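You operate a simulated robot arm through the tools that you are given. There is no shell and no other tool. Be economical: measure what you need, move in short steps, check, and stop when the job is done.

Carry out the task below with a simulated robot arm. There is one attempt and no reset: what you move stays moved.

## Task
Tighten both disc stand bolts and dot each with the blue marker.
Fine: tighten before you dot; put the marker back.

The check looks at the end state, three seconds after you hand in, the way a careful person would. Anything else that was tipped, shoved, dropped, spilled or broken makes it a failure.

## Robot
A 7-joint arm with a two-finger parallel gripper on a trunk, on a base that drives. Base frame: it is fixed to the floor where the robot stands at the start and does not move with it; the origin is under the middle of the robot, x ahead of it, y to its left, z up; the surface under the hand at the start is at about z = 820. Lengths are in mm, angles in degrees, forces in N, time in s.
Its first joint turns from -166.0 to 166.0 degrees. Places, roughly: left bolt [500, -100, 800]; right bolt [500, -400, 800]; right hole of the marker block [700, -500, 800]. Payload 3.43 kg.
The TCP is the grasp point between the finger pads, 30 mm short of the fingertips. In the tool frame z runs along the fingers and y along their closing line. The gripper opens to 94 mm. The fingers are 28 mm wide and 10 mm thick; the gripper's body (50 by 96 mm) begins 55 mm behind the TCP.
Orientation is told as [roll, pitch, yaw] about the base's x, y, z axes, in that order, counted from this pose: with the fingers straight down and closing along the base's y, the tool's x points along the base's -x, its y along +y and its z along -z.

## Interface
- The arm moves only by the tool apply_moves. Its argument "deltas" is a list of rows, each a list of 3 entries, a list of its own where there are three numbers: the shift along the tool's x, y, z in mm, then the turn, a rotation vector about the tool's x, y, z in degrees, then the finger opening in mm, from 0 to 94. In form: [[[dx, dy, dz], [ax, ay, az], fingers], ...]. A call has 1 to 8 rows; each row shifts and turns the commanded pose from where the row before left it, along the tool's axes as they then stand. A row lasts 0.2 s, in which the tool goes at most 50 mm and 8.6 degrees; a call with a longer step from one row to the next is refused whole, and so is a gripper value outside its range. Where a pose cannot be reached the arm comes as near as it can. A force on the tool above 40 N (or 10 N above the force at the start of the call, whichever is more), or a blocked arm, ends the call early, and 0.2 s more pass. The fingers move at their own pace (about 45 mm/s each) and stop on an object; they squeeze with about 38 N. The grip force told is the motor's: it shows also when the fingers shut on nothing. Time passes only in rows, and 0.2 s behind the last, so rows that do not move let the fingers close. It gives the time, the measured TCP pose, the force on the tool (base axes), the opening and the grip force at its end, in the units of the frame above (readings bear some noise), with the torque about the TCP (base axes, N m) and any sound that the robot's microphone picked up.
- Cameras (640 x 400 px; columns grow to the right, rows downward): "scene" is now at [447.4, 123.8, 1039.2]; the picture's right is [-0.96, -0.27, 0.00], its down [-0.06, 0.22, -0.97] and it looks along [0.27, -0.94, -0.22] (base axes); focal length 233 px, centre (320, 200). "wrist" rides on the gripper at [76, 14, -102] in the tool frame; the picture's right is [-0.18, 0.98, 0.00], its down [-0.75, -0.14, -0.64] and it looks along [-0.63, -0.12, 0.77] (tool axes); focal length 243 px, centre (320, 200). There is no depth. A picture from a camera that has moved, and an enlarged one, comes with that camera's place and axes in the base frame and with its lens.
- snapshot(camera): a new picture of that camera. The clock stands still meanwhile.
- slide_trunk(by): slides the trunk up (or, below 0, down) by that many mm; the arm and the scene camera ride with it, the base frame stays. It gives what a move gives, with no picture.
- roll_base(legs): drives the robot by 1 to 6 legs, each [ahead, left, turn to the left] in mm, mm and degrees, along the robot's own axes; the way and the turn of a leg run together, so that a leg with both is an arc; at most 1500 mm and 180 degrees a leg. The arm and the cameras ride along, it lands a little off, and it stops where it bumps. It gives what a move gives.
- turn_head(pan, tilt): turns the head with the scene camera to pan (to the left, within 103 degrees either way) and tilt (down, from -29 to 69), counted from straight ahead of the robot. It gives what a move gives.
- enlarge(camera, box): a new picture of the part [left, top, right, bottom] of that camera's present view, enlarged. The clock stands still meanwhile.
- sign_off(): hands the job in; it is judged then, once.

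Work in short steps. Places have to be worked out from the pictures, the camera data and where the tool is seen: move nearer, look again, correct. Check each grasp and each placing, and mend what went wrong. You have 120 turns and 98 pictures in all, those below and enlarged ones among them. Open the gripper and draw the arm clear of the work before you hand the job in, unless the task says otherwise; then end with one line.

The tools are called after "Call:" as a command line: name --argument value ..., lists and objects as JSON in quotes. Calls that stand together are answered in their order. apply_moves: Moves the arm, as the interface text tells. Its arguments: {"type":"object","properties":{"deltas":{"type":"array"}},"required":["deltas"]} The other tools are called the same way: slide_trunk (by) slides the trunk up or down; roll_base (legs) drives the base; turn_head (pan, tilt) turns the head that bears the scene camera; snapshot (camera) takes a picture; enlarge (camera, box) takes an enlarged picture of a part of a camera's view; sign_off () hands the job in.

At the start:

```text
t: 0.0
position: [657.6, -240.7, 1099.5]
tcp_rot: [4.3, 0.5, 0.1]
force: [-0.4, -0.4, 0.0]
torque: [0.0, -0.03, 0.0]
opening: 93.9
gripper_force: 0.1
trunk travel left (down, up): [-100.0, 390.0]
robot x, y, heading: [-2.6, -1.5, -0.0]
head pan, tilt: [-74.0, 12.9]
```

scene: 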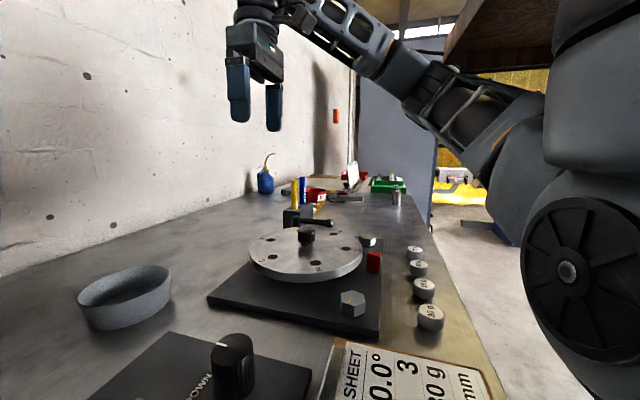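
wrist: 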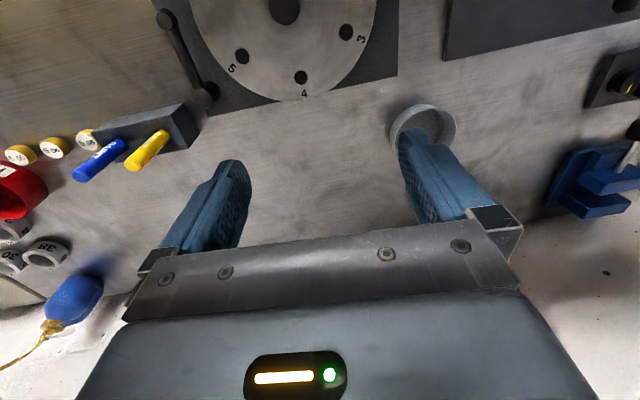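

The start pictures show the disc on its stand, with a hex bolt head near the left edge and another behind the disc. I enlarge the scene to look closer.

Call:
enlarge --camera "scene" --box '[200, 160, 460, 340]'

Call:
enlarge --camera "wrist" --box '[0, 0, 400, 250]'

Call:
enlarge --camera "scene" --box '[240, 140, 420, 252]'

```text
2.22 times, centred on (330, 250) of scene
camera zoom: at [447.4, 123.8, 1039.2], right [-0.96, -0.27, 0.0], down [-0.06, 0.22, -0.97], along [0.27, -0.94, -0.22], focal length 518 px, centre (298, 89)
```

zoom: 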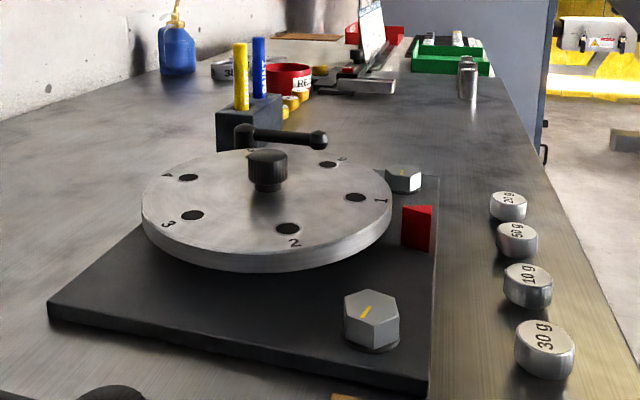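

```text
1.60 times, centred on (200, 125) of wrist
camera zoom: at [581.6, -234.6, 1202.4], right [0.18, 0.98, 0.07], down [0.76, -0.19, 0.62], along [0.62, -0.06, -0.78], focal length 388 px, centre (512, 320)
```

zoom: 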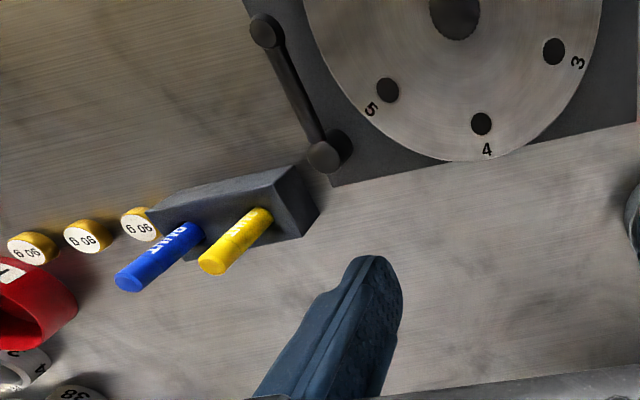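

```text
3.56 times, centred on (330, 196) of scene
camera zoom: at [447.4, 123.8, 1039.2], right [-0.96, -0.27, 0.0], down [-0.06, 0.22, -0.97], along [0.27, -0.94, -0.22], focal length 828 px, centre (284, 214)
```

zoom: 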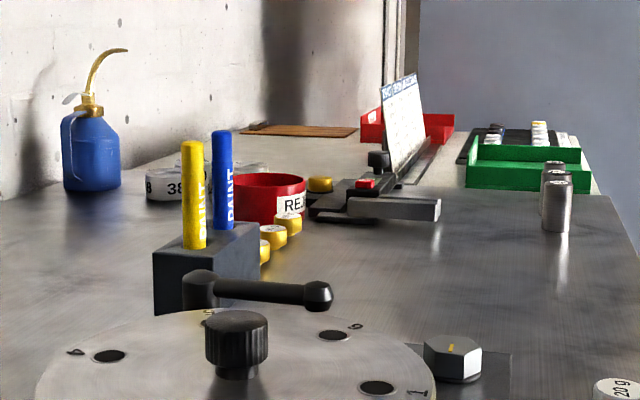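

The left bolt stands only about 510 mm from the robot's axis, too near for a downward tool. I back off 170 mm and shift 150 mm right, which puts both bolts and the marker within reach.

Call:
roll_base --legs '[[-170, 0, 0], [0, -150, 0]]'

Call:
snapshot --camera "scene"

Call:
snapshot --camera "wrist"

```text
t: 2.4
position: [486.0, -392.7, 1098.7]
tcp_rot: [4.3, 0.5, 0.0]
force: [0.2, 0.2, 0.2]
torque: [0.01, -0.03, 0.02]
opening: 94.0
gripper_force: 0.1
trunk travel left (down, up): [-100.0, 390.0]
robot x, y, heading: [-169.2, -153.9, -0.1]
head pan, tilt: [-74.0, 12.9]
```

```text
92 pictures are left
camera scene: at [277.6, -28.2, 1039.2], right [-0.96, -0.27, 0.0], down [-0.06, 0.22, -0.97], along [0.27, -0.94, -0.22], focal length 233 px, centre (320, 200)
```

scene: 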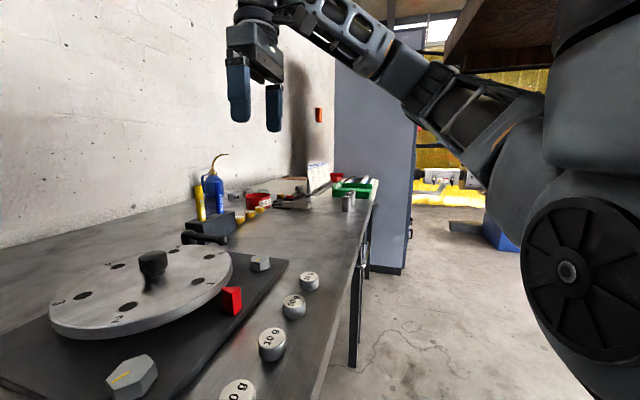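

```text
91 pictures are left
camera wrist: at [411.4, -387.1, 1202.0], right [0.18, 0.98, 0.07], down [0.76, -0.19, 0.62], along [0.62, -0.06, -0.78], focal length 243 px, centre (320, 200)
```

wrist: 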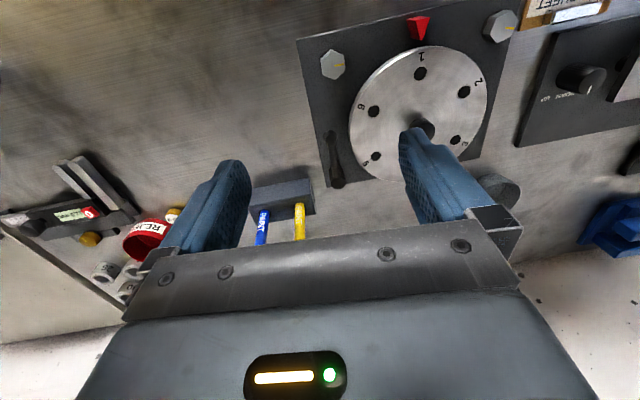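

The base landed well and the wrist camera sees both bolts: I judge right at about (477, -355) and left at about (476, -139). I level the tool and come down above the right bolt for a closer look.

Call:
apply_moves --deltas '[[[0, 0, 0], [4.3, 0.5, 0], 60], [[3, 20, 35], [0, 0, 0], 60], [[3, 18, 35], [0, 0, 0], 60], [[3, 0, 40], [0, 0, 0], 60]]'

Call:
snapshot --camera "wrist"

```text
t: 3.4
position: [475.8, -355.4, 988.0]
tcp_rot: [-0.1, 0.9, 0.1]
force: [-0.1, -0.5, 0.1]
torque: [0.01, -0.01, -0.02]
opening: 59.9
gripper_force: 0.0
trunk travel left (down, up): [-100.0, 390.0]
robot x, y, heading: [-170.2, -154.4, -0.2]
head pan, tilt: [-74.0, 12.9]
```

```text
90 pictures are left
camera wrist: at [401.5, -341.4, 1091.9], right [0.18, 0.98, 0.0], down [0.76, -0.14, 0.63], along [0.62, -0.12, -0.78], focal length 243 px, centre (320, 200)
```

wrist: 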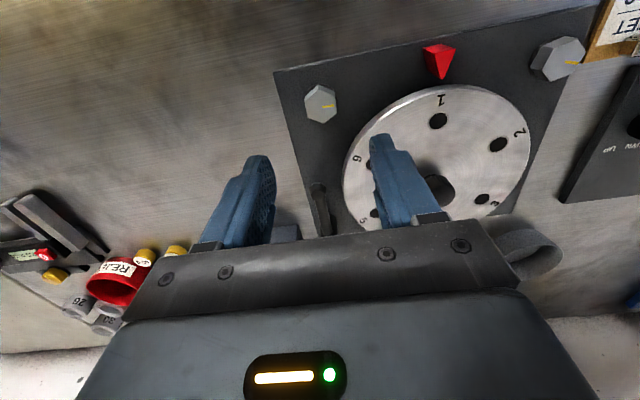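

Two views agree: right bolt about (477, -356), top near z 845; left bolt about (477, -143). I enlarge both to read the hexagon orientation and any alignment marks.

Call:
enlarge --camera "wrist" --box '[280, 70, 370, 126]'

Call:
enlarge --camera "wrist" --box '[510, 30, 600, 86]'

Call:
enlarge --camera "scene" --box '[80, 230, 320, 380]'

```text
7.11 times, centred on (325, 98) of wrist
camera zoom: at [401.5, -341.4, 1091.9], right [0.18, 0.98, 0.0], down [0.76, -0.14, 0.63], along [0.62, -0.12, -0.78], focal length 1725 px, centre (284, 925)
```

zoom: 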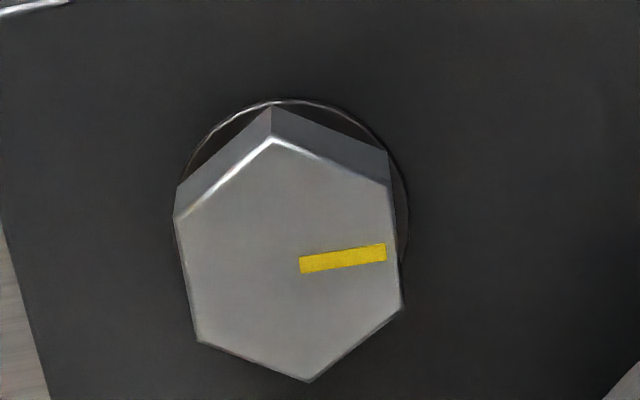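

```text
7.11 times, centred on (555, 58) of wrist
camera zoom: at [401.5, -341.4, 1091.9], right [0.18, 0.98, 0.0], down [0.76, -0.14, 0.63], along [0.62, -0.12, -0.78], focal length 1725 px, centre (-1351, 1210)
```

zoom: 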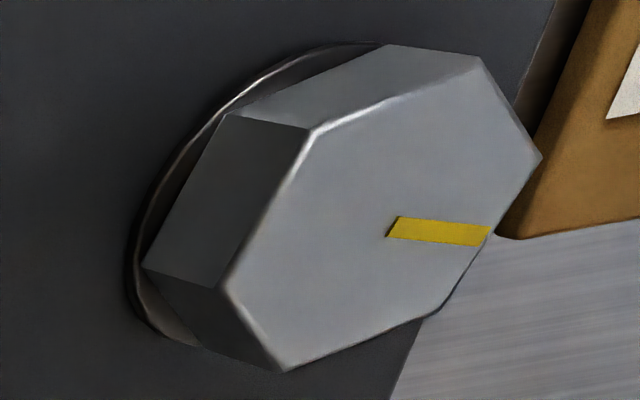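

```text
2.67 times, centred on (200, 305) of scene
camera zoom: at [277.4, -28.1, 1039.3], right [-0.96, -0.27, 0.0], down [-0.06, 0.22, -0.97], along [0.27, -0.94, -0.22], focal length 621 px, centre (640, -80)
```

zoom: 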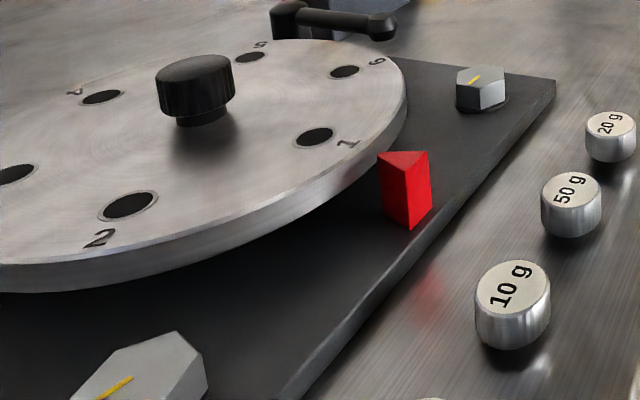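

Right bolt: about 30 mm across flats, its flats facing ±y (mark along +y), head from roughly z 831 to 845. I go down over it with the fingers closing along y and check before gripping.

Call:
apply_moves --deltas '[[[-1, 0, 40], [0, -0.9, 0], 52], [[0, 0, 40], [0, 0, 0], 52], [[0, 0, 25], [0, 0, 0], 52], [[0, 0, 0], [0, 0, 0], 52]]'

Call:
snapshot --camera "wrist"

```text
t: 4.4
position: [475.5, -354.7, 882.9]
tcp_rot: [0.1, 0.1, 0.2]
force: [-0.5, -0.1, -0.4]
torque: [0.02, 0.01, -0.04]
opening: 52.0
gripper_force: 0.1
trunk travel left (down, up): [-100.0, 390.0]
robot x, y, heading: [-169.0, -146.6, -0.1]
head pan, tilt: [-74.0, 12.9]
```

```text
86 pictures are left
camera wrist: at [400.4, -341.4, 985.6], right [0.18, 0.98, 0.0], down [0.75, -0.14, 0.64], along [0.63, -0.12, -0.77], focal length 243 px, centre (320, 200)
```

wrist: 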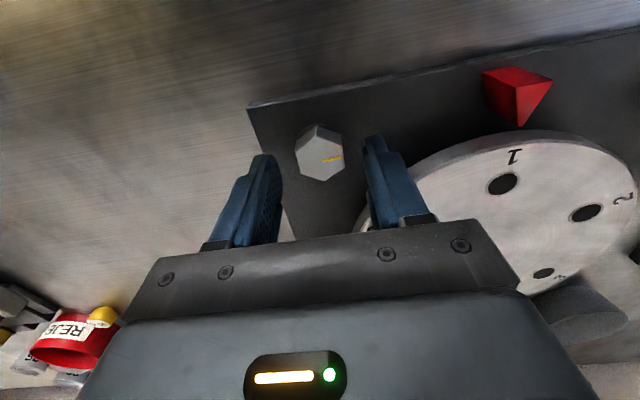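

The bolt lies centred between the fingers, perhaps 2–3 mm further ahead. I go down to z 863 and close on it.

Call:
apply_moves --deltas '[[[-3, -1, 10], [0, 0, 0], 52], [[0, 0, 9.5], [0, 0, 0], 52], [[0, 0, 0], [0, 0, 0], 28], [[0, 0, 0], [0, 0, 0], 28], [[0, 0, 0], [0, 0, 0], 25]]'

Call:
snapshot --camera "wrist"

```text
t: 5.6
position: [478.7, -355.7, 864.9]
tcp_rot: [0.1, 0.2, 0.1]
force: [-1.8, 10.4, -0.3]
torque: [0.13, -0.04, -0.04]
opening: 30.8
gripper_force: 5.2
trunk travel left (down, up): [-100.0, 390.0]
robot x, y, heading: [-170.9, -152.1, -0.2]
head pan, tilt: [-74.0, 12.9]
```

```text
85 pictures are left
camera wrist: at [403.1, -342.1, 966.3], right [0.18, 0.98, 0.0], down [0.75, -0.14, 0.64], along [0.63, -0.12, -0.77], focal length 243 px, centre (320, 200)
```

wrist: 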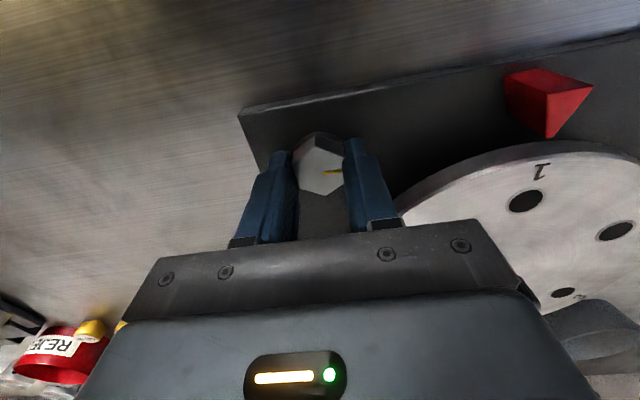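

The fingers touched the bolt slightly off centre (10 N sideways). I shift half a millimetre and squeeze fully.

Call:
apply_moves --deltas '[[[0, 0.7, 0], [0, 0, 0], 15], [[0, 0, 0], [0, 0, 0], 0], [[0, 0, 0], [0, 0, 0], 0]]'

```text
t: 6.4
position: [480.7, -354.4, 864.5]
tcp_rot: [0.1, 0.1, -0.1]
force: [-0.6, 8.5, -5.5]
torque: [0.16, 0.01, -0.02]
opening: 29.8
gripper_force: 44.7
trunk travel left (down, up): [-100.0, 390.0]
robot x, y, heading: [-170.1, -151.8, 0.1]
head pan, tilt: [-74.0, 12.9]
```

Gripped (30 mm, full force). Now I turn clockwise seen from above (positive about tool z) and watch the torque.

Call:
apply_moves --deltas '[[[0, 0.5, 0], [0, 0, 4], 0], [[0, 0, 0], [0, 0, 5], 0], [[0, 0, 0], [0, 0, 5], 0]]'

```text
t: 7.2
position: [480.3, -355.3, 864.5]
tcp_rot: [0.0, 0.1, -14.1]
force: [5.1, -0.1, -5.3]
torque: [0.2, 0.43, -0.03]
opening: 29.8
gripper_force: 45.1
trunk travel left (down, up): [-100.0, 390.0]
robot x, y, heading: [-169.5, -146.3, 0.0]
head pan, tilt: [-74.0, 12.9]
```

It turns freely so far (14°, no resisting torque). I keep turning.

Call:
apply_moves --deltas '[[[0, 0, 0], [0, 0, 7], 0], [[0, 0, 0], [0, 0, 7], 0], [[0, 0, 0], [0, 0, 7], 0], [[0, 0, 0], [0, 0, 7], 0]]'

Call:
snapshot --camera "wrist"

```text
t: 8.2
position: [478.5, -355.5, 864.7]
tcp_rot: [0.0, 0.1, -42.2]
force: [2.7, -3.7, -5.0]
torque: [-0.18, -0.74, -0.03]
opening: 29.9
gripper_force: 45.1
trunk travel left (down, up): [-100.0, 390.0]
robot x, y, heading: [-169.6, -151.4, -0.2]
head pan, tilt: [-74.0, 12.9]
```

```text
84 pictures are left
camera wrist: at [432.4, -294.0, 966.3], right [0.8, 0.61, 0.0], down [0.47, -0.61, 0.64], along [0.39, -0.51, -0.77], focal length 243 px, centre (320, 200)
```

wrist: 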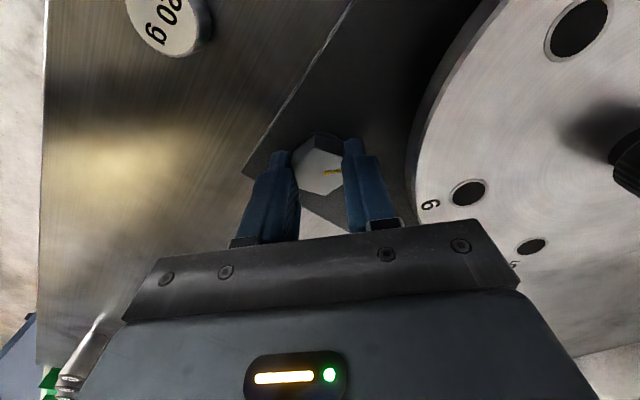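

The bolt turns with the fingers. I go on, watching the z torque.

Call:
apply_moves --deltas '[[[0, 0, 0], [0, 0, 7], 0], [[0, 0, 0], [0, 0, 7], 0], [[0, 0, 0], [0, 0, 7], 0], [[0, 0, 0], [0, 0, 7], 0], [[0, 0, 0], [0, 0, 7], 0]]'

```text
t: 9.4
position: [479.2, -355.6, 864.0]
tcp_rot: [-0.1, 0.2, -77.2]
force: [8.3, -10.5, -1.8]
torque: [-0.15, 0.29, 0.05]
opening: 29.8
gripper_force: 44.8
trunk travel left (down, up): [-100.0, 390.0]
robot x, y, heading: [-172.5, -152.8, 0.1]
head pan, tilt: [-74.0, 12.9]
```

Still free at 77°; the lateral force is only slight off-centring. I continue.

Call:
apply_moves --deltas '[[[0, 0, 0], [0, 0, 7], 0], [[0, 0, 0], [0, 0, 7], 0], [[0, 0, 0], [0, 0, 7], 0], [[0, 0, 0], [0, 0, 7], 0]]'

Call:
snapshot --camera "wrist"

```text
t: 10.4
position: [480.5, -352.7, 864.1]
tcp_rot: [0.0, 0.2, -104.9]
force: [17.7, 3.9, 3.6]
torque: [0.42, -0.49, 1.04]
opening: 33.1
gripper_force: 45.1
trunk travel left (down, up): [-100.0, 390.0]
robot x, y, heading: [-171.9, -152.3, -0.2]
head pan, tilt: [-74.0, 12.9]
```

```text
83 pictures are left
camera wrist: at [513.3, -283.8, 966.4], right [0.9, -0.43, 0.0], down [-0.33, -0.69, 0.64], along [-0.28, -0.58, -0.77], focal length 243 px, centre (320, 200)
```

wrist: 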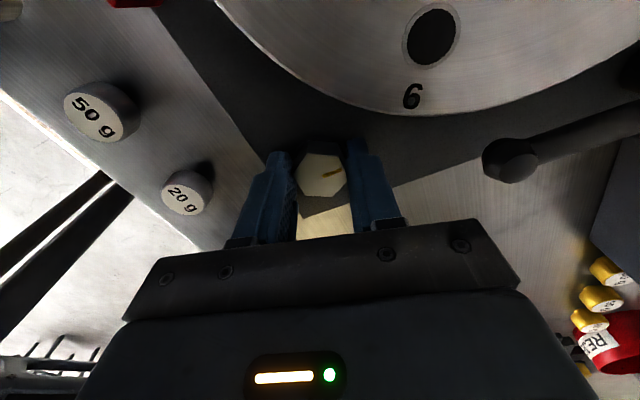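

The torque rose to 1 N·m and the jaws opened to 33 mm, so the bolt stopped and the fingers began slipping past the flats. I check the mark's direction now.

Call:
enlarge --camera "wrist" --box '[270, 120, 380, 220]'

```text
4.00 times, centred on (325, 170) of wrist
camera zoom: at [513.3, -283.8, 966.4], right [0.9, -0.43, 0.0], down [-0.33, -0.69, 0.64], along [-0.28, -0.58, -0.77], focal length 970 px, centre (300, 320)
```

zoom: 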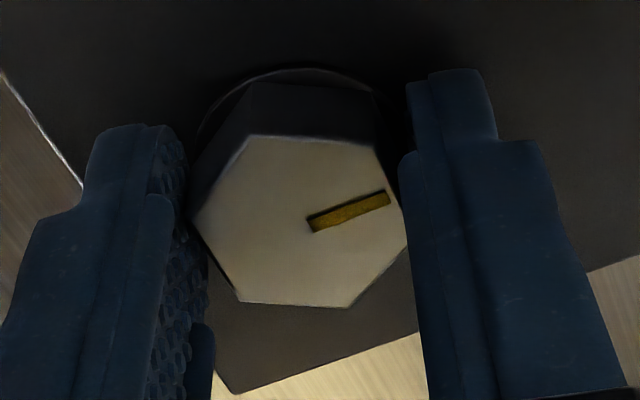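

The mark now points to +x: the bolt turned 90° and stopped, while the fingers slipped 15° over it. I open, turn back to line up with the flats, regrip and retorque to confirm it is seated.

Call:
apply_moves --deltas '[[[0, 0, 0], [0, 0, 0], 44], [[0, 0, 0], [0, 0, 0], 44], [[0, 0, 0], [0, 0, -7], 44], [[0, 0, 0], [0, 0, -7], 44], [[0, 0, 0], [0, 0, 0], 0], [[0, 0, 0], [0, 0, 0], 0], [[0, 0, 0], [0, 0, 0], 0]]'

Call:
apply_moves --deltas '[[[0, 0, 0], [0, 0, 4], 0], [[0, 0, 0], [0, 0, 4], 0]]'

```text
t: 12.0
position: [478.4, -353.5, 864.1]
tcp_rot: [-0.1, 0.1, -90.9]
force: [2.1, -0.7, 0.2]
torque: [0.01, -0.07, 0.3]
opening: 30.1
gripper_force: 45.0
trunk travel left (down, up): [-100.0, 390.0]
robot x, y, heading: [-169.2, -153.4, -0.0]
head pan, tilt: [-74.0, 12.9]
```

```text
t: 12.6
position: [480.8, -354.7, 864.4]
tcp_rot: [-0.1, 0.1, -99.0]
force: [5.7, 2.3, 1.5]
torque: [0.11, -0.24, 1.11]
opening: 31.9
gripper_force: 44.7
trunk travel left (down, up): [-100.0, 390.0]
robot x, y, heading: [-174.5, -149.8, -0.1]
head pan, tilt: [-74.0, 12.9]
```

Torque again rises to 1.1 N·m with the bolt not turning, so the right bolt is tight. I open, lift clear, and turn the tool back towards the left bolt's flats (mark at about 78°, so yaw near -12).

Call:
apply_moves --deltas '[[[0, 0, 0], [0, 0, -4], 44], [[0, 0, 0], [0, 0, 0], 44], [[0, 0, -30], [0, 0, 0], 44], [[0, 0, -40], [0, 0, 0], 44], [[0, 0, -40], [0, 0, -8.5], 44], [[0, 0, 0], [0, 0, -8.5], 50], [[0, 0, 0], [0, 0, -8.5], 50], [[0, 0, 0], [0, 0, -8.5], 50]]'

Call:
apply_moves --deltas '[[[0, 0, 0], [0, 0, -8.2], 50], [[0, 0, 0], [0, 0, -8.2], 50], [[0, 0, 0], [0, 0, -8.2], 50], [[0, 0, 0], [0, 0, -8.2], 50], [[0, 0, 0], [0, 0, -8.2], 50], [[0, 0, 0], [0, 0, -8.2], 50], [[10, 45, 0], [0, 0, 0], 50], [[10, 45, 0], [0, 0, 0], 50]]'

Call:
apply_moves --deltas '[[[10, 45, 0], [0, 0, 0], 50], [[10, 45, 0], [0, 0, 0], 50], [[5, 24, 0], [0, 0, 0], 50], [[0, 0, 0], [0, 0, 0], 50]]'

Call:
snapshot --camera "wrist"

```text
t: 14.4
position: [479.3, -354.4, 973.5]
tcp_rot: [0.0, 0.1, -60.8]
force: [0.8, 0.9, -0.5]
torque: [-0.01, 0.01, 0.01]
opening: 49.9
gripper_force: 0.0
trunk travel left (down, up): [-100.0, 390.0]
robot x, y, heading: [-172.6, -154.5, -0.1]
head pan, tilt: [-74.0, 12.9]
```

```text
t: 16.2
position: [477.2, -263.0, 974.9]
tcp_rot: [0.1, 0.1, -11.9]
force: [-0.1, 0.4, 0.4]
torque: [0.02, -0.02, 0.01]
opening: 49.9
gripper_force: 0.0
trunk travel left (down, up): [-100.0, 390.0]
robot x, y, heading: [-170.6, -152.3, 0.1]
head pan, tilt: [-74.0, 12.9]
```

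```text
t: 17.2
position: [476.5, -144.5, 975.7]
tcp_rot: [0.1, 0.1, -11.8]
force: [-0.1, -0.2, -0.2]
torque: [0.0, 0.0, -0.01]
opening: 50.0
gripper_force: 0.0
trunk travel left (down, up): [-100.0, 390.0]
robot x, y, heading: [-171.7, -153.4, -0.0]
head pan, tilt: [-74.0, 12.9]
```

```text
81 pictures are left
camera wrist: at [405.0, -115.2, 1076.9], right [0.38, 0.92, 0.0], down [0.71, -0.29, 0.64], along [0.59, -0.24, -0.77], focal length 243 px, centre (320, 200)
```

wrist: 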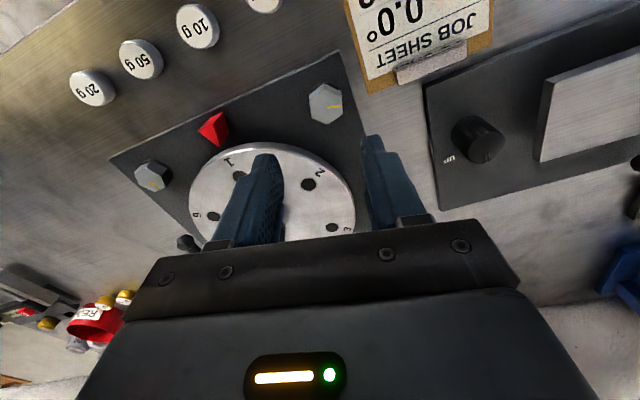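

The left bolt is ahead between the fingers. I enlarge it to refine place and orientation.

Call:
enlarge --camera "wrist" --box '[280, 70, 370, 126]'

```text
7.11 times, centred on (325, 98) of wrist
camera zoom: at [405.0, -115.2, 1076.9], right [0.38, 0.92, 0.0], down [0.71, -0.29, 0.64], along [0.59, -0.24, -0.77], focal length 1725 px, centre (284, 925)
```

zoom: 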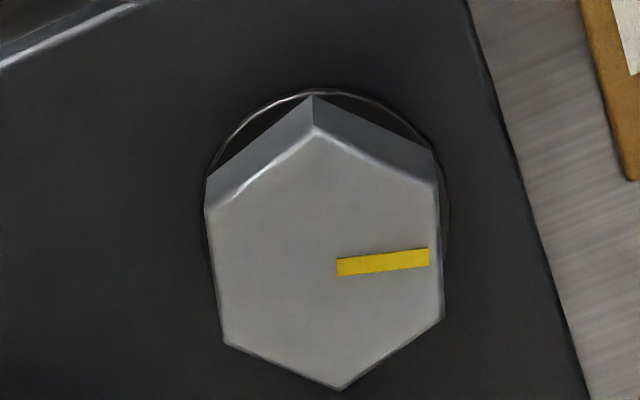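

Left bolt is at about (479, -139), flats at about yaw -14. I correct sideways and go down to just above, then check.

Call:
apply_moves --deltas '[[[0, 0, 0], [0, 0, 2], 50], [[-1.2, 5.5, 40], [0, 0, 0], 50], [[0, 0, 40], [0, 0, 0], 50], [[0, 0, 13], [0, 0, 0], 50], [[0, 0, 0], [0, 0, 0], 50]]'

Call:
snapshot --camera "wrist"

```text
t: 18.4
position: [478.3, -140.0, 881.2]
tcp_rot: [0.1, 0.2, -13.8]
force: [0.2, 0.0, 0.3]
torque: [0.0, 0.01, 0.02]
opening: 50.0
gripper_force: 0.1
trunk travel left (down, up): [-100.0, 390.0]
robot x, y, heading: [-170.3, -153.2, -0.2]
head pan, tilt: [-74.0, 12.9]
```

```text
79 pictures are left
camera wrist: at [408.7, -108.9, 982.8], right [0.41, 0.91, 0.0], down [0.7, -0.32, 0.64], along [0.58, -0.26, -0.77], focal length 243 px, centre (320, 200)
```

wrist: 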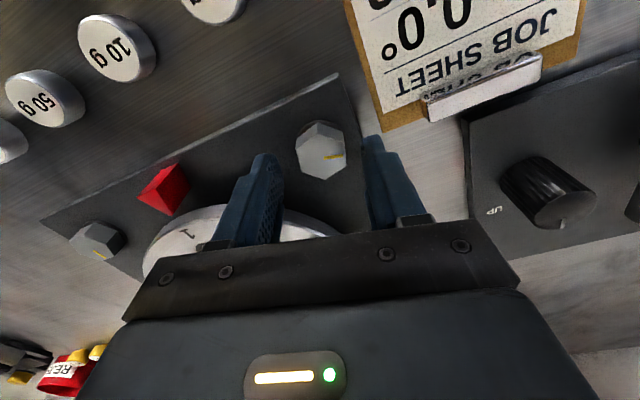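

Well centred. I go down and grip.

Call:
apply_moves --deltas '[[[-1, 0, 9], [0, 0, 0], 50], [[0, 0, 8], [0, 0, 0], 50], [[0, 0, 0], [0, 0, 0], 30], [[0, 0, 0], [0, 0, 0], 25], [[0, 0, 0], [0, 0, 0], 0], [[0, 0, 0], [0, 0, 0], 0]]'

```text
t: 19.8
position: [480.0, -139.5, 864.8]
tcp_rot: [0.1, 0.2, -13.7]
force: [0.1, 17.8, -1.1]
torque: [0.43, -0.16, 0.01]
opening: 29.8
gripper_force: 45.0
trunk travel left (down, up): [-100.0, 390.0]
robot x, y, heading: [-170.8, -147.1, -0.4]
head pan, tilt: [-74.0, 12.9]
```

Gripped at 29.8 mm with about 18 N sideways. I shift 2 mm to relieve it and turn clockwise.

Call:
apply_moves --deltas '[[[0, 1.8, 0], [0, 0, 0], 0], [[0, 0, 0], [0, 0, 6], 0], [[0, 0, 0], [0, 0, 7], 0], [[0, 0, 0], [0, 0, 7], 0], [[0, 0, 0], [0, 0, 7], 0]]'

Call:
apply_moves --deltas '[[[0, 0, 0], [0, 0, 7], 0], [[0, 0, 0], [0, 0, 7], 0], [[0, 0, 0], [0, 0, 7], 0], [[0, 0, 0], [0, 0, 7], 0]]'

```text
t: 21.0
position: [479.9, -140.1, 864.5]
tcp_rot: [-0.1, 0.1, -40.9]
force: [-14.8, -6.3, -9.0]
torque: [0.43, 0.42, 0.02]
opening: 29.9
gripper_force: 44.8
trunk travel left (down, up): [-100.0, 390.0]
robot x, y, heading: [-171.2, -152.2, 0.0]
head pan, tilt: [-74.0, 12.9]
```

```text
t: 22.0
position: [479.5, -138.9, 863.8]
tcp_rot: [-0.1, 0.1, -68.9]
force: [-23.7, -22.4, -14.8]
torque: [0.48, 0.73, 0.07]
opening: 30.1
gripper_force: 45.1
trunk travel left (down, up): [-100.0, 390.0]
robot x, y, heading: [-168.4, -149.3, 0.3]
head pan, tilt: [-74.0, 12.9]
```

Turned 55°, still no z torque, but side force is building. I shift to relieve it and go on turning.

Call:
apply_moves --deltas '[[[-1.2, -2.3, 0.5], [0, 0, 0], 0], [[0, 0, 0], [0, 0, 6], 0], [[0, 0, 0], [0, 0, 7], 0]]'

Call:
apply_moves --deltas '[[[0, 0, 0], [0, 0, 7], 0], [[0, 0, 0], [0, 0, 7], 0], [[0, 0, 0], [0, 0, 6], 0]]'

```text
t: 22.8
position: [480.1, -140.9, 864.3]
tcp_rot: [0.2, 0.2, -81.8]
force: [1.9, 4.8, -3.1]
torque: [-0.88, -0.42, 0.0]
opening: 30.0
gripper_force: 44.7
trunk travel left (down, up): [-100.0, 390.0]
robot x, y, heading: [-169.9, -151.6, 0.1]
head pan, tilt: [-74.0, 12.9]
```

```text
t: 23.4
position: [479.8, -139.0, 863.9]
tcp_rot: [-0.5, 2.2, -94.1]
force: [-8.2, -10.9, 33.3]
torque: [-0.4, -0.19, 0.83]
opening: 30.6
gripper_force: 45.2
trunk travel left (down, up): [-100.0, 390.0]
robot x, y, heading: [-169.3, -152.2, -0.1]
head pan, tilt: [-74.0, 12.9]
stopped in row 3: the force on the tool passed its limit at 115 N (the readings are from after the stop); the commanded pose is now the measured one
```

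The call stopped on a force of 115 N with torque 0.8. I look before doing anything else.

Call:
snapshot --camera "wrist"

Call:
snapshot --camera "scene"

```text
78 pictures are left
camera wrist: at [499.9, -68.6, 968.2], right [0.97, -0.26, -0.01], down [-0.19, -0.76, 0.62], along [-0.17, -0.59, -0.79], focal length 243 px, centre (320, 200)
```

wrist: 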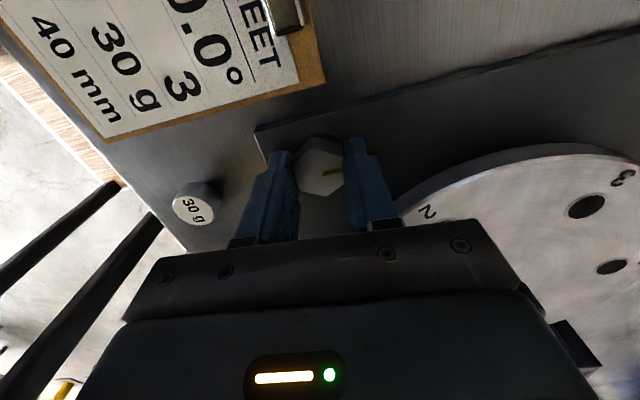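

```text
77 pictures are left
camera scene: at [277.1, -29.1, 1040.2], right [-0.96, -0.27, 0.0], down [-0.06, 0.22, -0.97], along [0.27, -0.94, -0.22], focal length 233 px, centre (320, 200)
```

scene: 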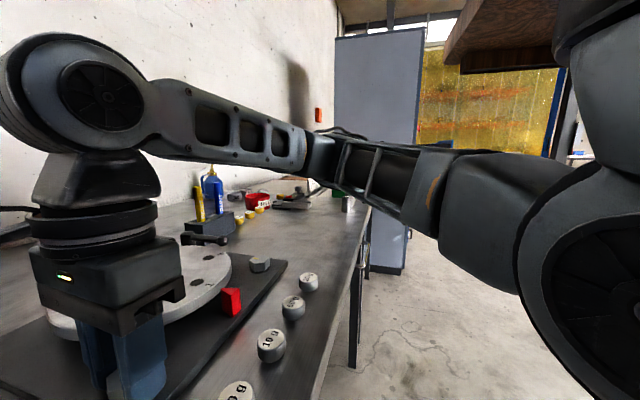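

Nothing appears to be struck around the hand. I enlarge the bolt to read how far it has turned.

Call:
enlarge --camera "wrist" --box '[270, 120, 380, 220]'

```text
4.00 times, centred on (325, 170) of wrist
camera zoom: at [499.9, -68.6, 968.2], right [0.97, -0.26, -0.01], down [-0.19, -0.76, 0.62], along [-0.17, -0.59, -0.79], focal length 970 px, centre (300, 320)
```

zoom: 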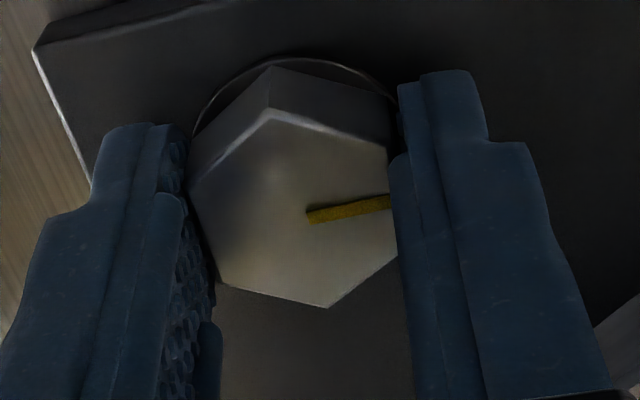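

The mark now points the same way as on the tight right bolt (about -3°), turned ~80°, so it has likely reached its stop. I open, straighten the small tilt, lift 1.5 mm, regrip and retorque to be sure.

Call:
apply_moves --deltas '[[[0, 0, 0], [0, 0, 0], 44], [[0, 0, -1.5], [0, 0, 0], 44], [[0, 0, 0], [-2.2, 0, -1], 44], [[0, 0, 0], [0, 0, 0], 44]]'

```text
t: 24.4
position: [479.3, -139.2, 863.7]
tcp_rot: [1.6, 2.2, -93.3]
force: [3.5, -0.5, 20.7]
torque: [-0.21, 0.45, 0.0]
opening: 41.5
gripper_force: 0.1
trunk travel left (down, up): [-100.0, 390.0]
robot x, y, heading: [-169.9, -153.2, -0.3]
head pan, tilt: [-74.0, 12.9]
```

Force of 20 N upward remains and the tilt did not correct; I raise the hand straight up off the bolt to see whether it frees.

Call:
apply_moves --deltas '[[[0, 0, -10], [0, 0, 0], 44], [[0, 0, -20], [0, 0, 0], 44], [[0, 0, -20], [0, 0, 0], 44]]'

Call:
snapshot --camera "wrist"

```text
t: 25.2
position: [478.1, -140.5, 911.6]
tcp_rot: [1.6, 2.0, -93.3]
force: [-0.1, 0.0, -0.2]
torque: [0.02, 0.01, 0.0]
opening: 44.0
gripper_force: 0.0
trunk travel left (down, up): [-100.0, 390.0]
robot x, y, heading: [-173.6, -152.0, -0.1]
head pan, tilt: [-74.0, 12.9]
```

```text
75 pictures are left
camera wrist: at [493.9, -69.1, 1017.7], right [0.97, -0.24, 0.02], down [-0.2, -0.77, 0.61], along [-0.13, -0.6, -0.79], focal length 243 px, centre (320, 200)
```

wrist: 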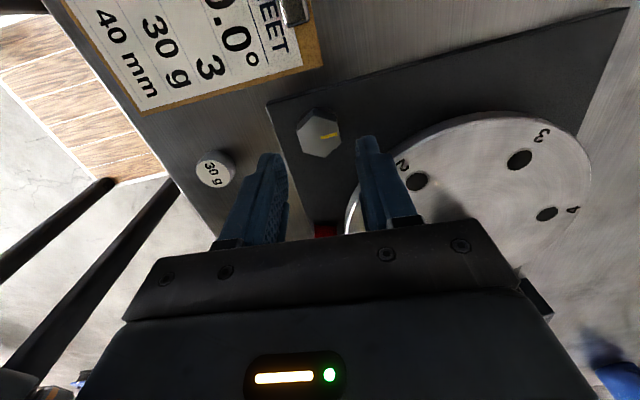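

Free now and the disc, sheet and weights are undisturbed. I straighten the tilt (about tool x and y properly), come down a bit higher than before (z 867), regrip and retorque.

Call:
apply_moves --deltas '[[[0, 0, 0], [1.6, -2.1, 1], 46], [[0, 0, 0], [0, 0, 0], 46]]'

Call:
snapshot --camera "wrist"

```text
t: 25.9
position: [478.2, -139.3, 912.6]
tcp_rot: [0.0, 0.0, -94.3]
force: [0.2, -0.9, -0.1]
torque: [-0.03, 0.0, 0.01]
opening: 46.1
gripper_force: 0.1
trunk travel left (down, up): [-100.0, 390.0]
robot x, y, heading: [-167.9, -150.7, -0.0]
head pan, tilt: [-74.0, 12.9]
```

```text
74 pictures are left
camera wrist: at [498.6, -65.9, 1014.5], right [0.97, -0.26, 0.0], down [-0.2, -0.74, 0.64], along [-0.17, -0.62, -0.77], focal length 243 px, centre (320, 200)
```

wrist: 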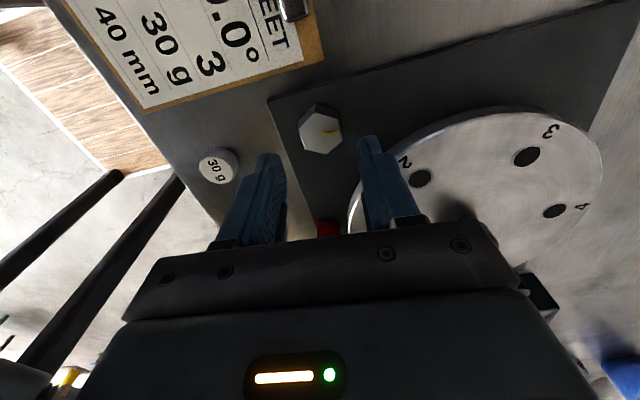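

Bolt centre still under the tool at about (478, -139). I align to yaw -91, descend and grip, then turn 8° clockwise.

Call:
apply_moves --deltas '[[[0, 0, 25], [0, 0, -3], 46], [[0, 0, 20.5], [0, 0, 0], 46], [[0, 0, 0], [0, 0, 0], 28], [[0, 0, 0], [0, 0, 0], 0], [[0, 0, 0], [0, 0, 0], 0]]'

Call:
apply_moves --deltas '[[[0, 0, 0], [0, 0, 4], 0], [[0, 0, 0], [0, 0, 4], 0]]'

Call:
enlarge --camera "wrist" --box '[270, 120, 380, 220]'

```text
t: 27.1
position: [479.4, -140.6, 867.9]
tcp_rot: [-0.1, 0.1, -91.3]
force: [4.1, -0.4, 0.2]
torque: [-0.22, -0.25, 0.29]
opening: 30.2
gripper_force: 45.0
trunk travel left (down, up): [-100.0, 390.0]
robot x, y, heading: [-168.6, -154.1, 0.1]
head pan, tilt: [-74.0, 12.9]
```

```text
t: 27.6
position: [479.0, -139.3, 866.4]
tcp_rot: [-0.1, 0.2, -99.2]
force: [11.5, 5.1, 1.6]
torque: [-0.46, -0.6, 0.94]
opening: 32.1
gripper_force: 45.3
trunk travel left (down, up): [-100.0, 390.0]
robot x, y, heading: [-169.8, -154.2, 0.0]
head pan, tilt: [-74.0, 12.9]
```

```text
4.00 times, centred on (325, 170) of wrist
camera zoom: at [505.7, -67.1, 969.9], right [0.94, -0.34, 0.0], down [-0.26, -0.72, 0.64], along [-0.22, -0.6, -0.77], focal length 970 px, centre (300, 320)
```

zoom: 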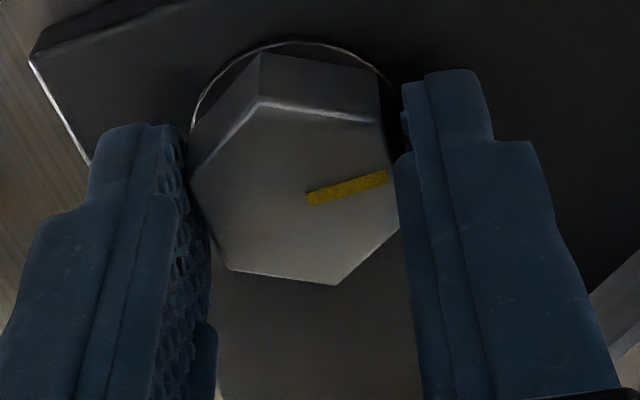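

The left bolt behaves just like the right one: 0.94 N·m with the fingers starting to slip and the mark not moving, so it is tight. I open, lift to a safe height and start towards the marker block with yaw -90 (closing along x).

Call:
apply_moves --deltas '[[[0, 0, 0], [0, 0, -4], 46], [[0, 0, 0], [0, 0, -4], 46], [[0, 0, -40], [0, 0, 0], 46], [[0, 0, -45], [0, 0, 0], 60], [[0, 0, -45], [0, 0, 0], 60], [[0, 0, -40], [0, 0, 0], 60], [[-40, 28, 0], [0, 0, 0], 60], [[-40, 28, 0], [0, 0, 0], 60]]'

Call:
apply_moves --deltas '[[[-40, 28, 0], [0, 0, 0], 60], [[-40, 28, 0], [0, 0, 0], 60], [[-40, 28, 0], [0, 0, 0], 60], [[-40, 28, 0], [0, 0, 0], 60], [[-40, 28, 0], [0, 0, 0], 60], [[0, 0, 0], [0, 0, 0], 60]]'

Call:
snapshot --camera "wrist"

Call:
snapshot --camera "scene"

```text
t: 29.4
position: [532.5, -222.1, 1036.9]
tcp_rot: [-0.2, 0.0, -91.1]
force: [0.2, 0.0, -0.2]
torque: [-0.01, 0.0, 0.0]
opening: 59.6
gripper_force: 0.0
trunk travel left (down, up): [-100.0, 390.0]
robot x, y, heading: [-172.6, -150.8, -0.3]
head pan, tilt: [-74.0, 12.9]
```

```text
t: 30.9
position: [666.8, -425.3, 1036.4]
tcp_rot: [-0.1, 0.1, -91.4]
force: [-0.1, 0.6, -0.8]
torque: [0.01, 0.01, -0.01]
opening: 60.0
gripper_force: 0.1
trunk travel left (down, up): [-100.0, 390.0]
robot x, y, heading: [-171.8, -152.6, -0.2]
head pan, tilt: [-74.0, 12.9]
```

```text
72 pictures are left
camera wrist: at [683.4, -349.9, 1138.7], right [0.98, -0.21, 0.0], down [-0.16, -0.75, 0.64], along [-0.13, -0.63, -0.77], focal length 243 px, centre (320, 200)
```

wrist: 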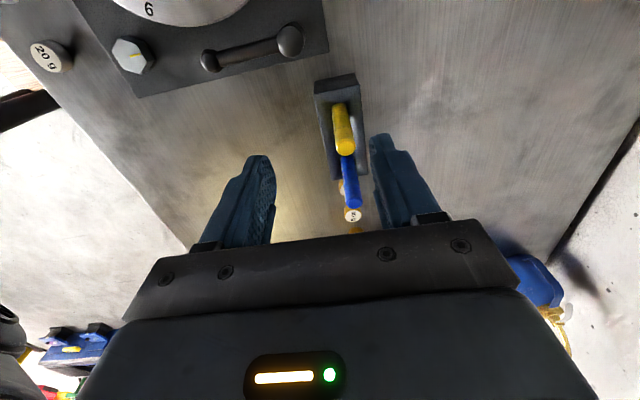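

```text
71 pictures are left
camera scene: at [277.9, -28.8, 1039.2], right [-0.96, -0.27, 0.0], down [-0.06, 0.22, -0.97], along [0.27, -0.94, -0.22], focal length 233 px, centre (320, 200)
```

scene: 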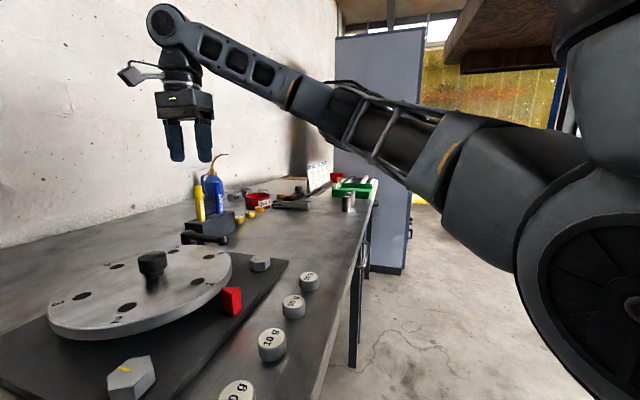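

From two views I place the blue marker's top at about (684, -517, 947), the yellow at (684, -454); block top near z 866. I move over the blue marker at z 990 and check before lowering.

Call:
apply_moves --deltas '[[[0, 0, 0], [0, 0, -1.4], 50], [[-46, 8, 0], [0, 0, 0], 50], [[-46, 9, 0], [0, 0, 0], 50], [[0, 0, 40], [0, 0, 0], 50], [[0, 0, 0], [0, 0, 0], 50]]'

Call:
snapshot --camera "wrist"

Call:
enlarge --camera "scene" --box '[140, 110, 270, 250]'

```text
t: 32.0
position: [684.4, -516.6, 996.2]
tcp_rot: [0.0, 0.1, -90.0]
force: [0.0, -0.2, -0.3]
torque: [-0.01, -0.03, -0.02]
opening: 49.9
gripper_force: 0.0
trunk travel left (down, up): [-100.0, 390.0]
robot x, y, heading: [-168.9, -153.1, -0.1]
head pan, tilt: [-74.0, 12.9]
```

```text
70 pictures are left
camera wrist: at [699.3, -441.6, 1098.7], right [0.98, -0.18, 0.0], down [-0.14, -0.75, 0.64], along [-0.12, -0.63, -0.77], focal length 243 px, centre (320, 200)
```

wrist: 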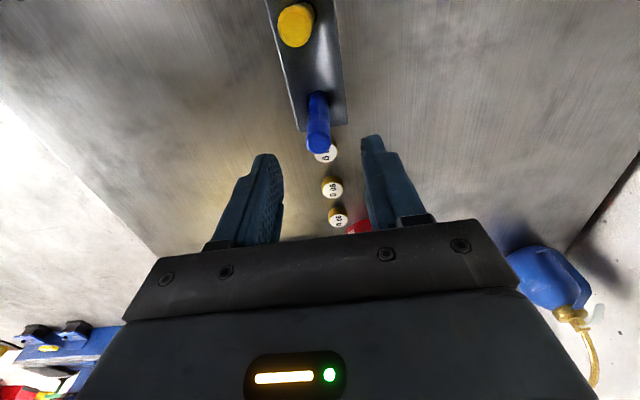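

```text
2.86 times, centred on (205, 180) of scene
camera zoom: at [277.9, -28.8, 1039.2], right [-0.96, -0.27, 0.0], down [-0.06, 0.22, -0.97], along [0.27, -0.94, -0.22], focal length 665 px, centre (649, 257)
```

zoom: 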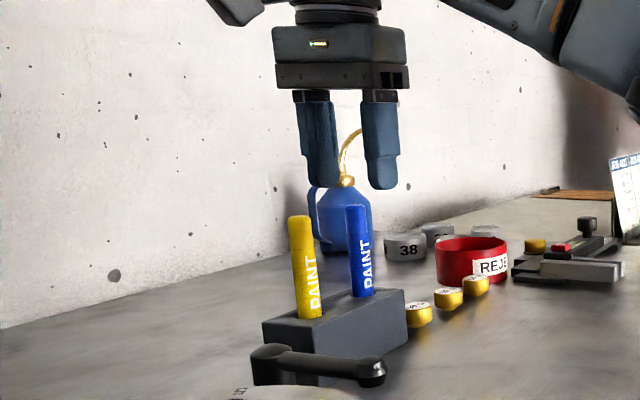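

The marker is right under the tool. I lower to z 915 with the fingers either side, and check.

Call:
apply_moves --deltas '[[[0, 0, 30], [0, 0, 0], 50], [[0, 0, 30], [0, 0, 0], 50], [[0, 0, 21], [0, 0, 0], 50], [[0, 0, 0], [0, 0, 0], 50]]'

Call:
snapshot --camera "wrist"

Call:
enlarge --camera "scene" --box '[140, 110, 270, 250]'

```text
t: 33.0
position: [684.8, -517.3, 916.1]
tcp_rot: [0.0, 0.2, -90.0]
force: [0.0, -0.8, -0.7]
torque: [0.01, -0.01, -0.01]
opening: 49.7
gripper_force: 0.0
trunk travel left (down, up): [-100.0, 390.0]
robot x, y, heading: [-171.9, -150.0, -0.3]
head pan, tilt: [-74.0, 12.9]
```

```text
68 pictures are left
camera wrist: at [699.8, -441.4, 1017.3], right [0.98, -0.18, 0.0], down [-0.14, -0.75, 0.64], along [-0.12, -0.63, -0.77], focal length 243 px, centre (320, 200)
```

wrist: 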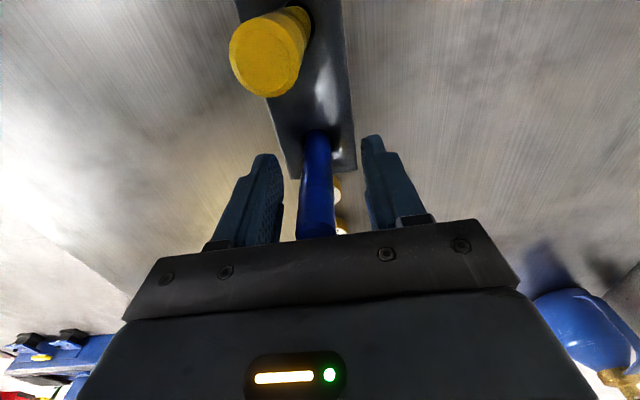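

```text
2.86 times, centred on (205, 180) of scene
camera zoom: at [277.9, -28.8, 1039.2], right [-0.96, -0.27, 0.0], down [-0.06, 0.22, -0.97], along [0.27, -0.94, -0.22], focal length 665 px, centre (649, 257)
```

zoom: 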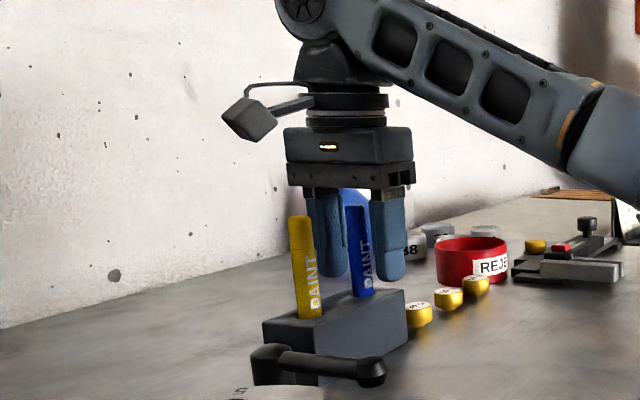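

The marker stands between the pads. I close gently in stages.

Call:
apply_moves --deltas '[[[0, 0, 0], [0, 0, 0], 25], [[0, 0, 0], [0, 0, 0], 18], [[0, 0, 0], [0, 0, 0], 14], [[0, 0, 0], [0, 0, 0], 10]]'

```text
t: 34.0
position: [685.2, -516.8, 913.8]
tcp_rot: [-0.1, 0.1, -89.9]
force: [0.2, 0.1, -0.5]
torque: [0.03, -0.01, 0.03]
opening: 15.5
gripper_force: 38.2
trunk travel left (down, up): [-100.0, 390.0]
robot x, y, heading: [-167.5, -150.0, -0.0]
head pan, tilt: [-74.0, 12.9]
```

Held at 15.5 mm with no side force, grasped at about (684.8, -517, 915). I squeeze fully and lift straight up.

Call:
apply_moves --deltas '[[[0, 0, 0], [0, 0, 0], 0], [[0, 0, -15], [0, 0, 0], 0], [[0, 0, -30], [0, 0, 0], 0], [[0, 0, -40], [0, 0, 0], 0], [[0, 0, -35], [0, 0, 0], 0]]'

Call:
enlarge --camera "scene" --box '[140, 80, 270, 250]'

Call:
snapshot --camera "wrist"

```text
t: 35.2
position: [685.1, -517.1, 1034.2]
tcp_rot: [0.0, 0.1, -90.0]
force: [1.3, 0.5, -0.3]
torque: [0.01, 0.0, -0.01]
opening: 15.5
gripper_force: 38.0
trunk travel left (down, up): [-100.0, 390.0]
robot x, y, heading: [-171.7, -153.5, 0.1]
head pan, tilt: [-74.0, 12.9]
```

```text
2.35 times, centred on (205, 165) of scene
camera zoom: at [278.1, -29.0, 1039.0], right [-0.96, -0.27, 0.0], down [-0.06, 0.22, -0.97], along [0.27, -0.94, -0.22], focal length 548 px, centre (591, 282)
```

zoom: 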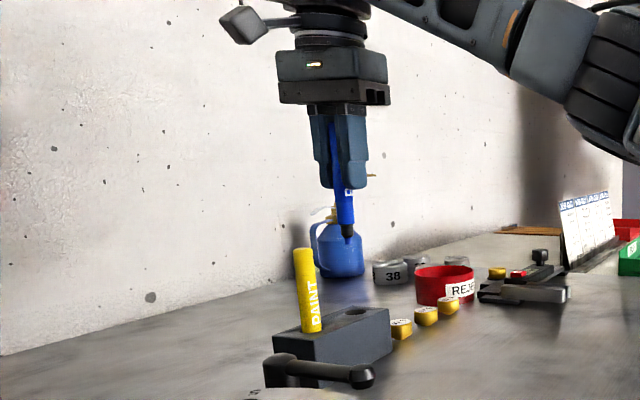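

```text
65 pictures are left
camera wrist: at [699.6, -441.9, 1137.2], right [0.98, -0.18, 0.0], down [-0.14, -0.76, 0.64], along [-0.12, -0.63, -0.77], focal length 243 px, centre (320, 200)
```

wrist: 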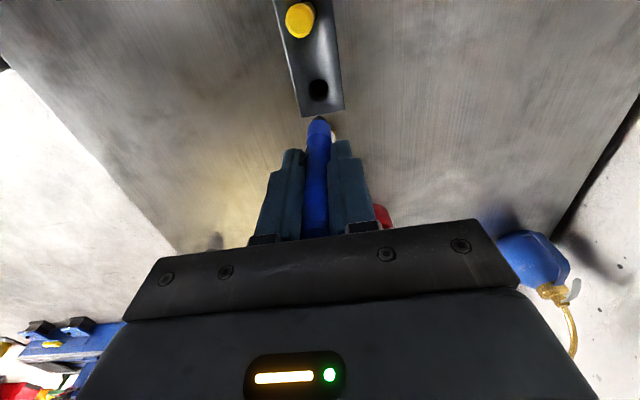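

The marker is held upright, black nib down about 85–95 mm below the TCP. I carry it to above the right bolt (475, -355) at the same height, moving away from the yellow marker diagonally.

Call:
apply_moves --deltas '[[[0, -30, -10], [0, 0, 0], 0], [[22, -35, 0], [0, 0, 0], 0], [[28, -35, 0], [0, 0, 0], 0], [[28, -35, 0], [0, 0, 0], 0], [[28, -35, 0], [0, 0, 0], 0], [[28, -25, 0], [0, 0, 0], 0], [[28, -15, 0], [0, 0, 0], 0], [[0, 0, 0], [0, 0, 0], 0]]'

Call:
apply_moves --deltas '[[[0, 0, 40], [0, 0, 0], 0], [[0, 0, 30], [0, 0, 0], 0], [[0, 0, 0], [0, 0, 0], 0]]'

Call:
snapshot --camera "wrist"

Call:
snapshot --camera "scene"

```text
t: 37.0
position: [475.7, -355.6, 1044.3]
tcp_rot: [-0.1, 0.1, -89.9]
force: [0.6, -0.7, -0.6]
torque: [-0.01, 0.0, -0.01]
opening: 15.2
gripper_force: 38.2
trunk travel left (down, up): [-100.0, 390.0]
robot x, y, heading: [-169.2, -152.2, -0.2]
head pan, tilt: [-74.0, 12.9]
```

```text
t: 37.9
position: [475.3, -355.0, 975.2]
tcp_rot: [0.0, 0.1, -89.9]
force: [0.0, 0.5, 0.1]
torque: [0.03, 0.0, 0.01]
opening: 15.5
gripper_force: 38.1
trunk travel left (down, up): [-100.0, 390.0]
robot x, y, heading: [-166.7, -150.1, -0.0]
head pan, tilt: [-74.0, 12.9]
```

```text
64 pictures are left
camera wrist: at [490.0, -279.6, 1077.7], right [0.98, -0.18, 0.0], down [-0.14, -0.75, 0.64], along [-0.12, -0.63, -0.77], focal length 243 px, centre (320, 200)
```

wrist: 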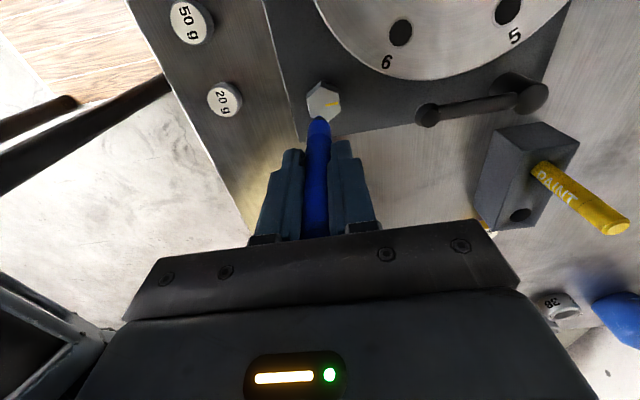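

```text
63 pictures are left
camera scene: at [277.9, -28.8, 1039.2], right [-0.96, -0.27, 0.0], down [-0.06, 0.22, -0.97], along [0.27, -0.94, -0.22], focal length 233 px, centre (320, 200)
```

scene: 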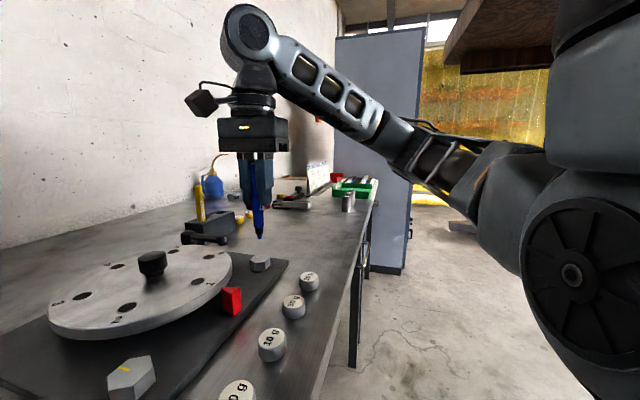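

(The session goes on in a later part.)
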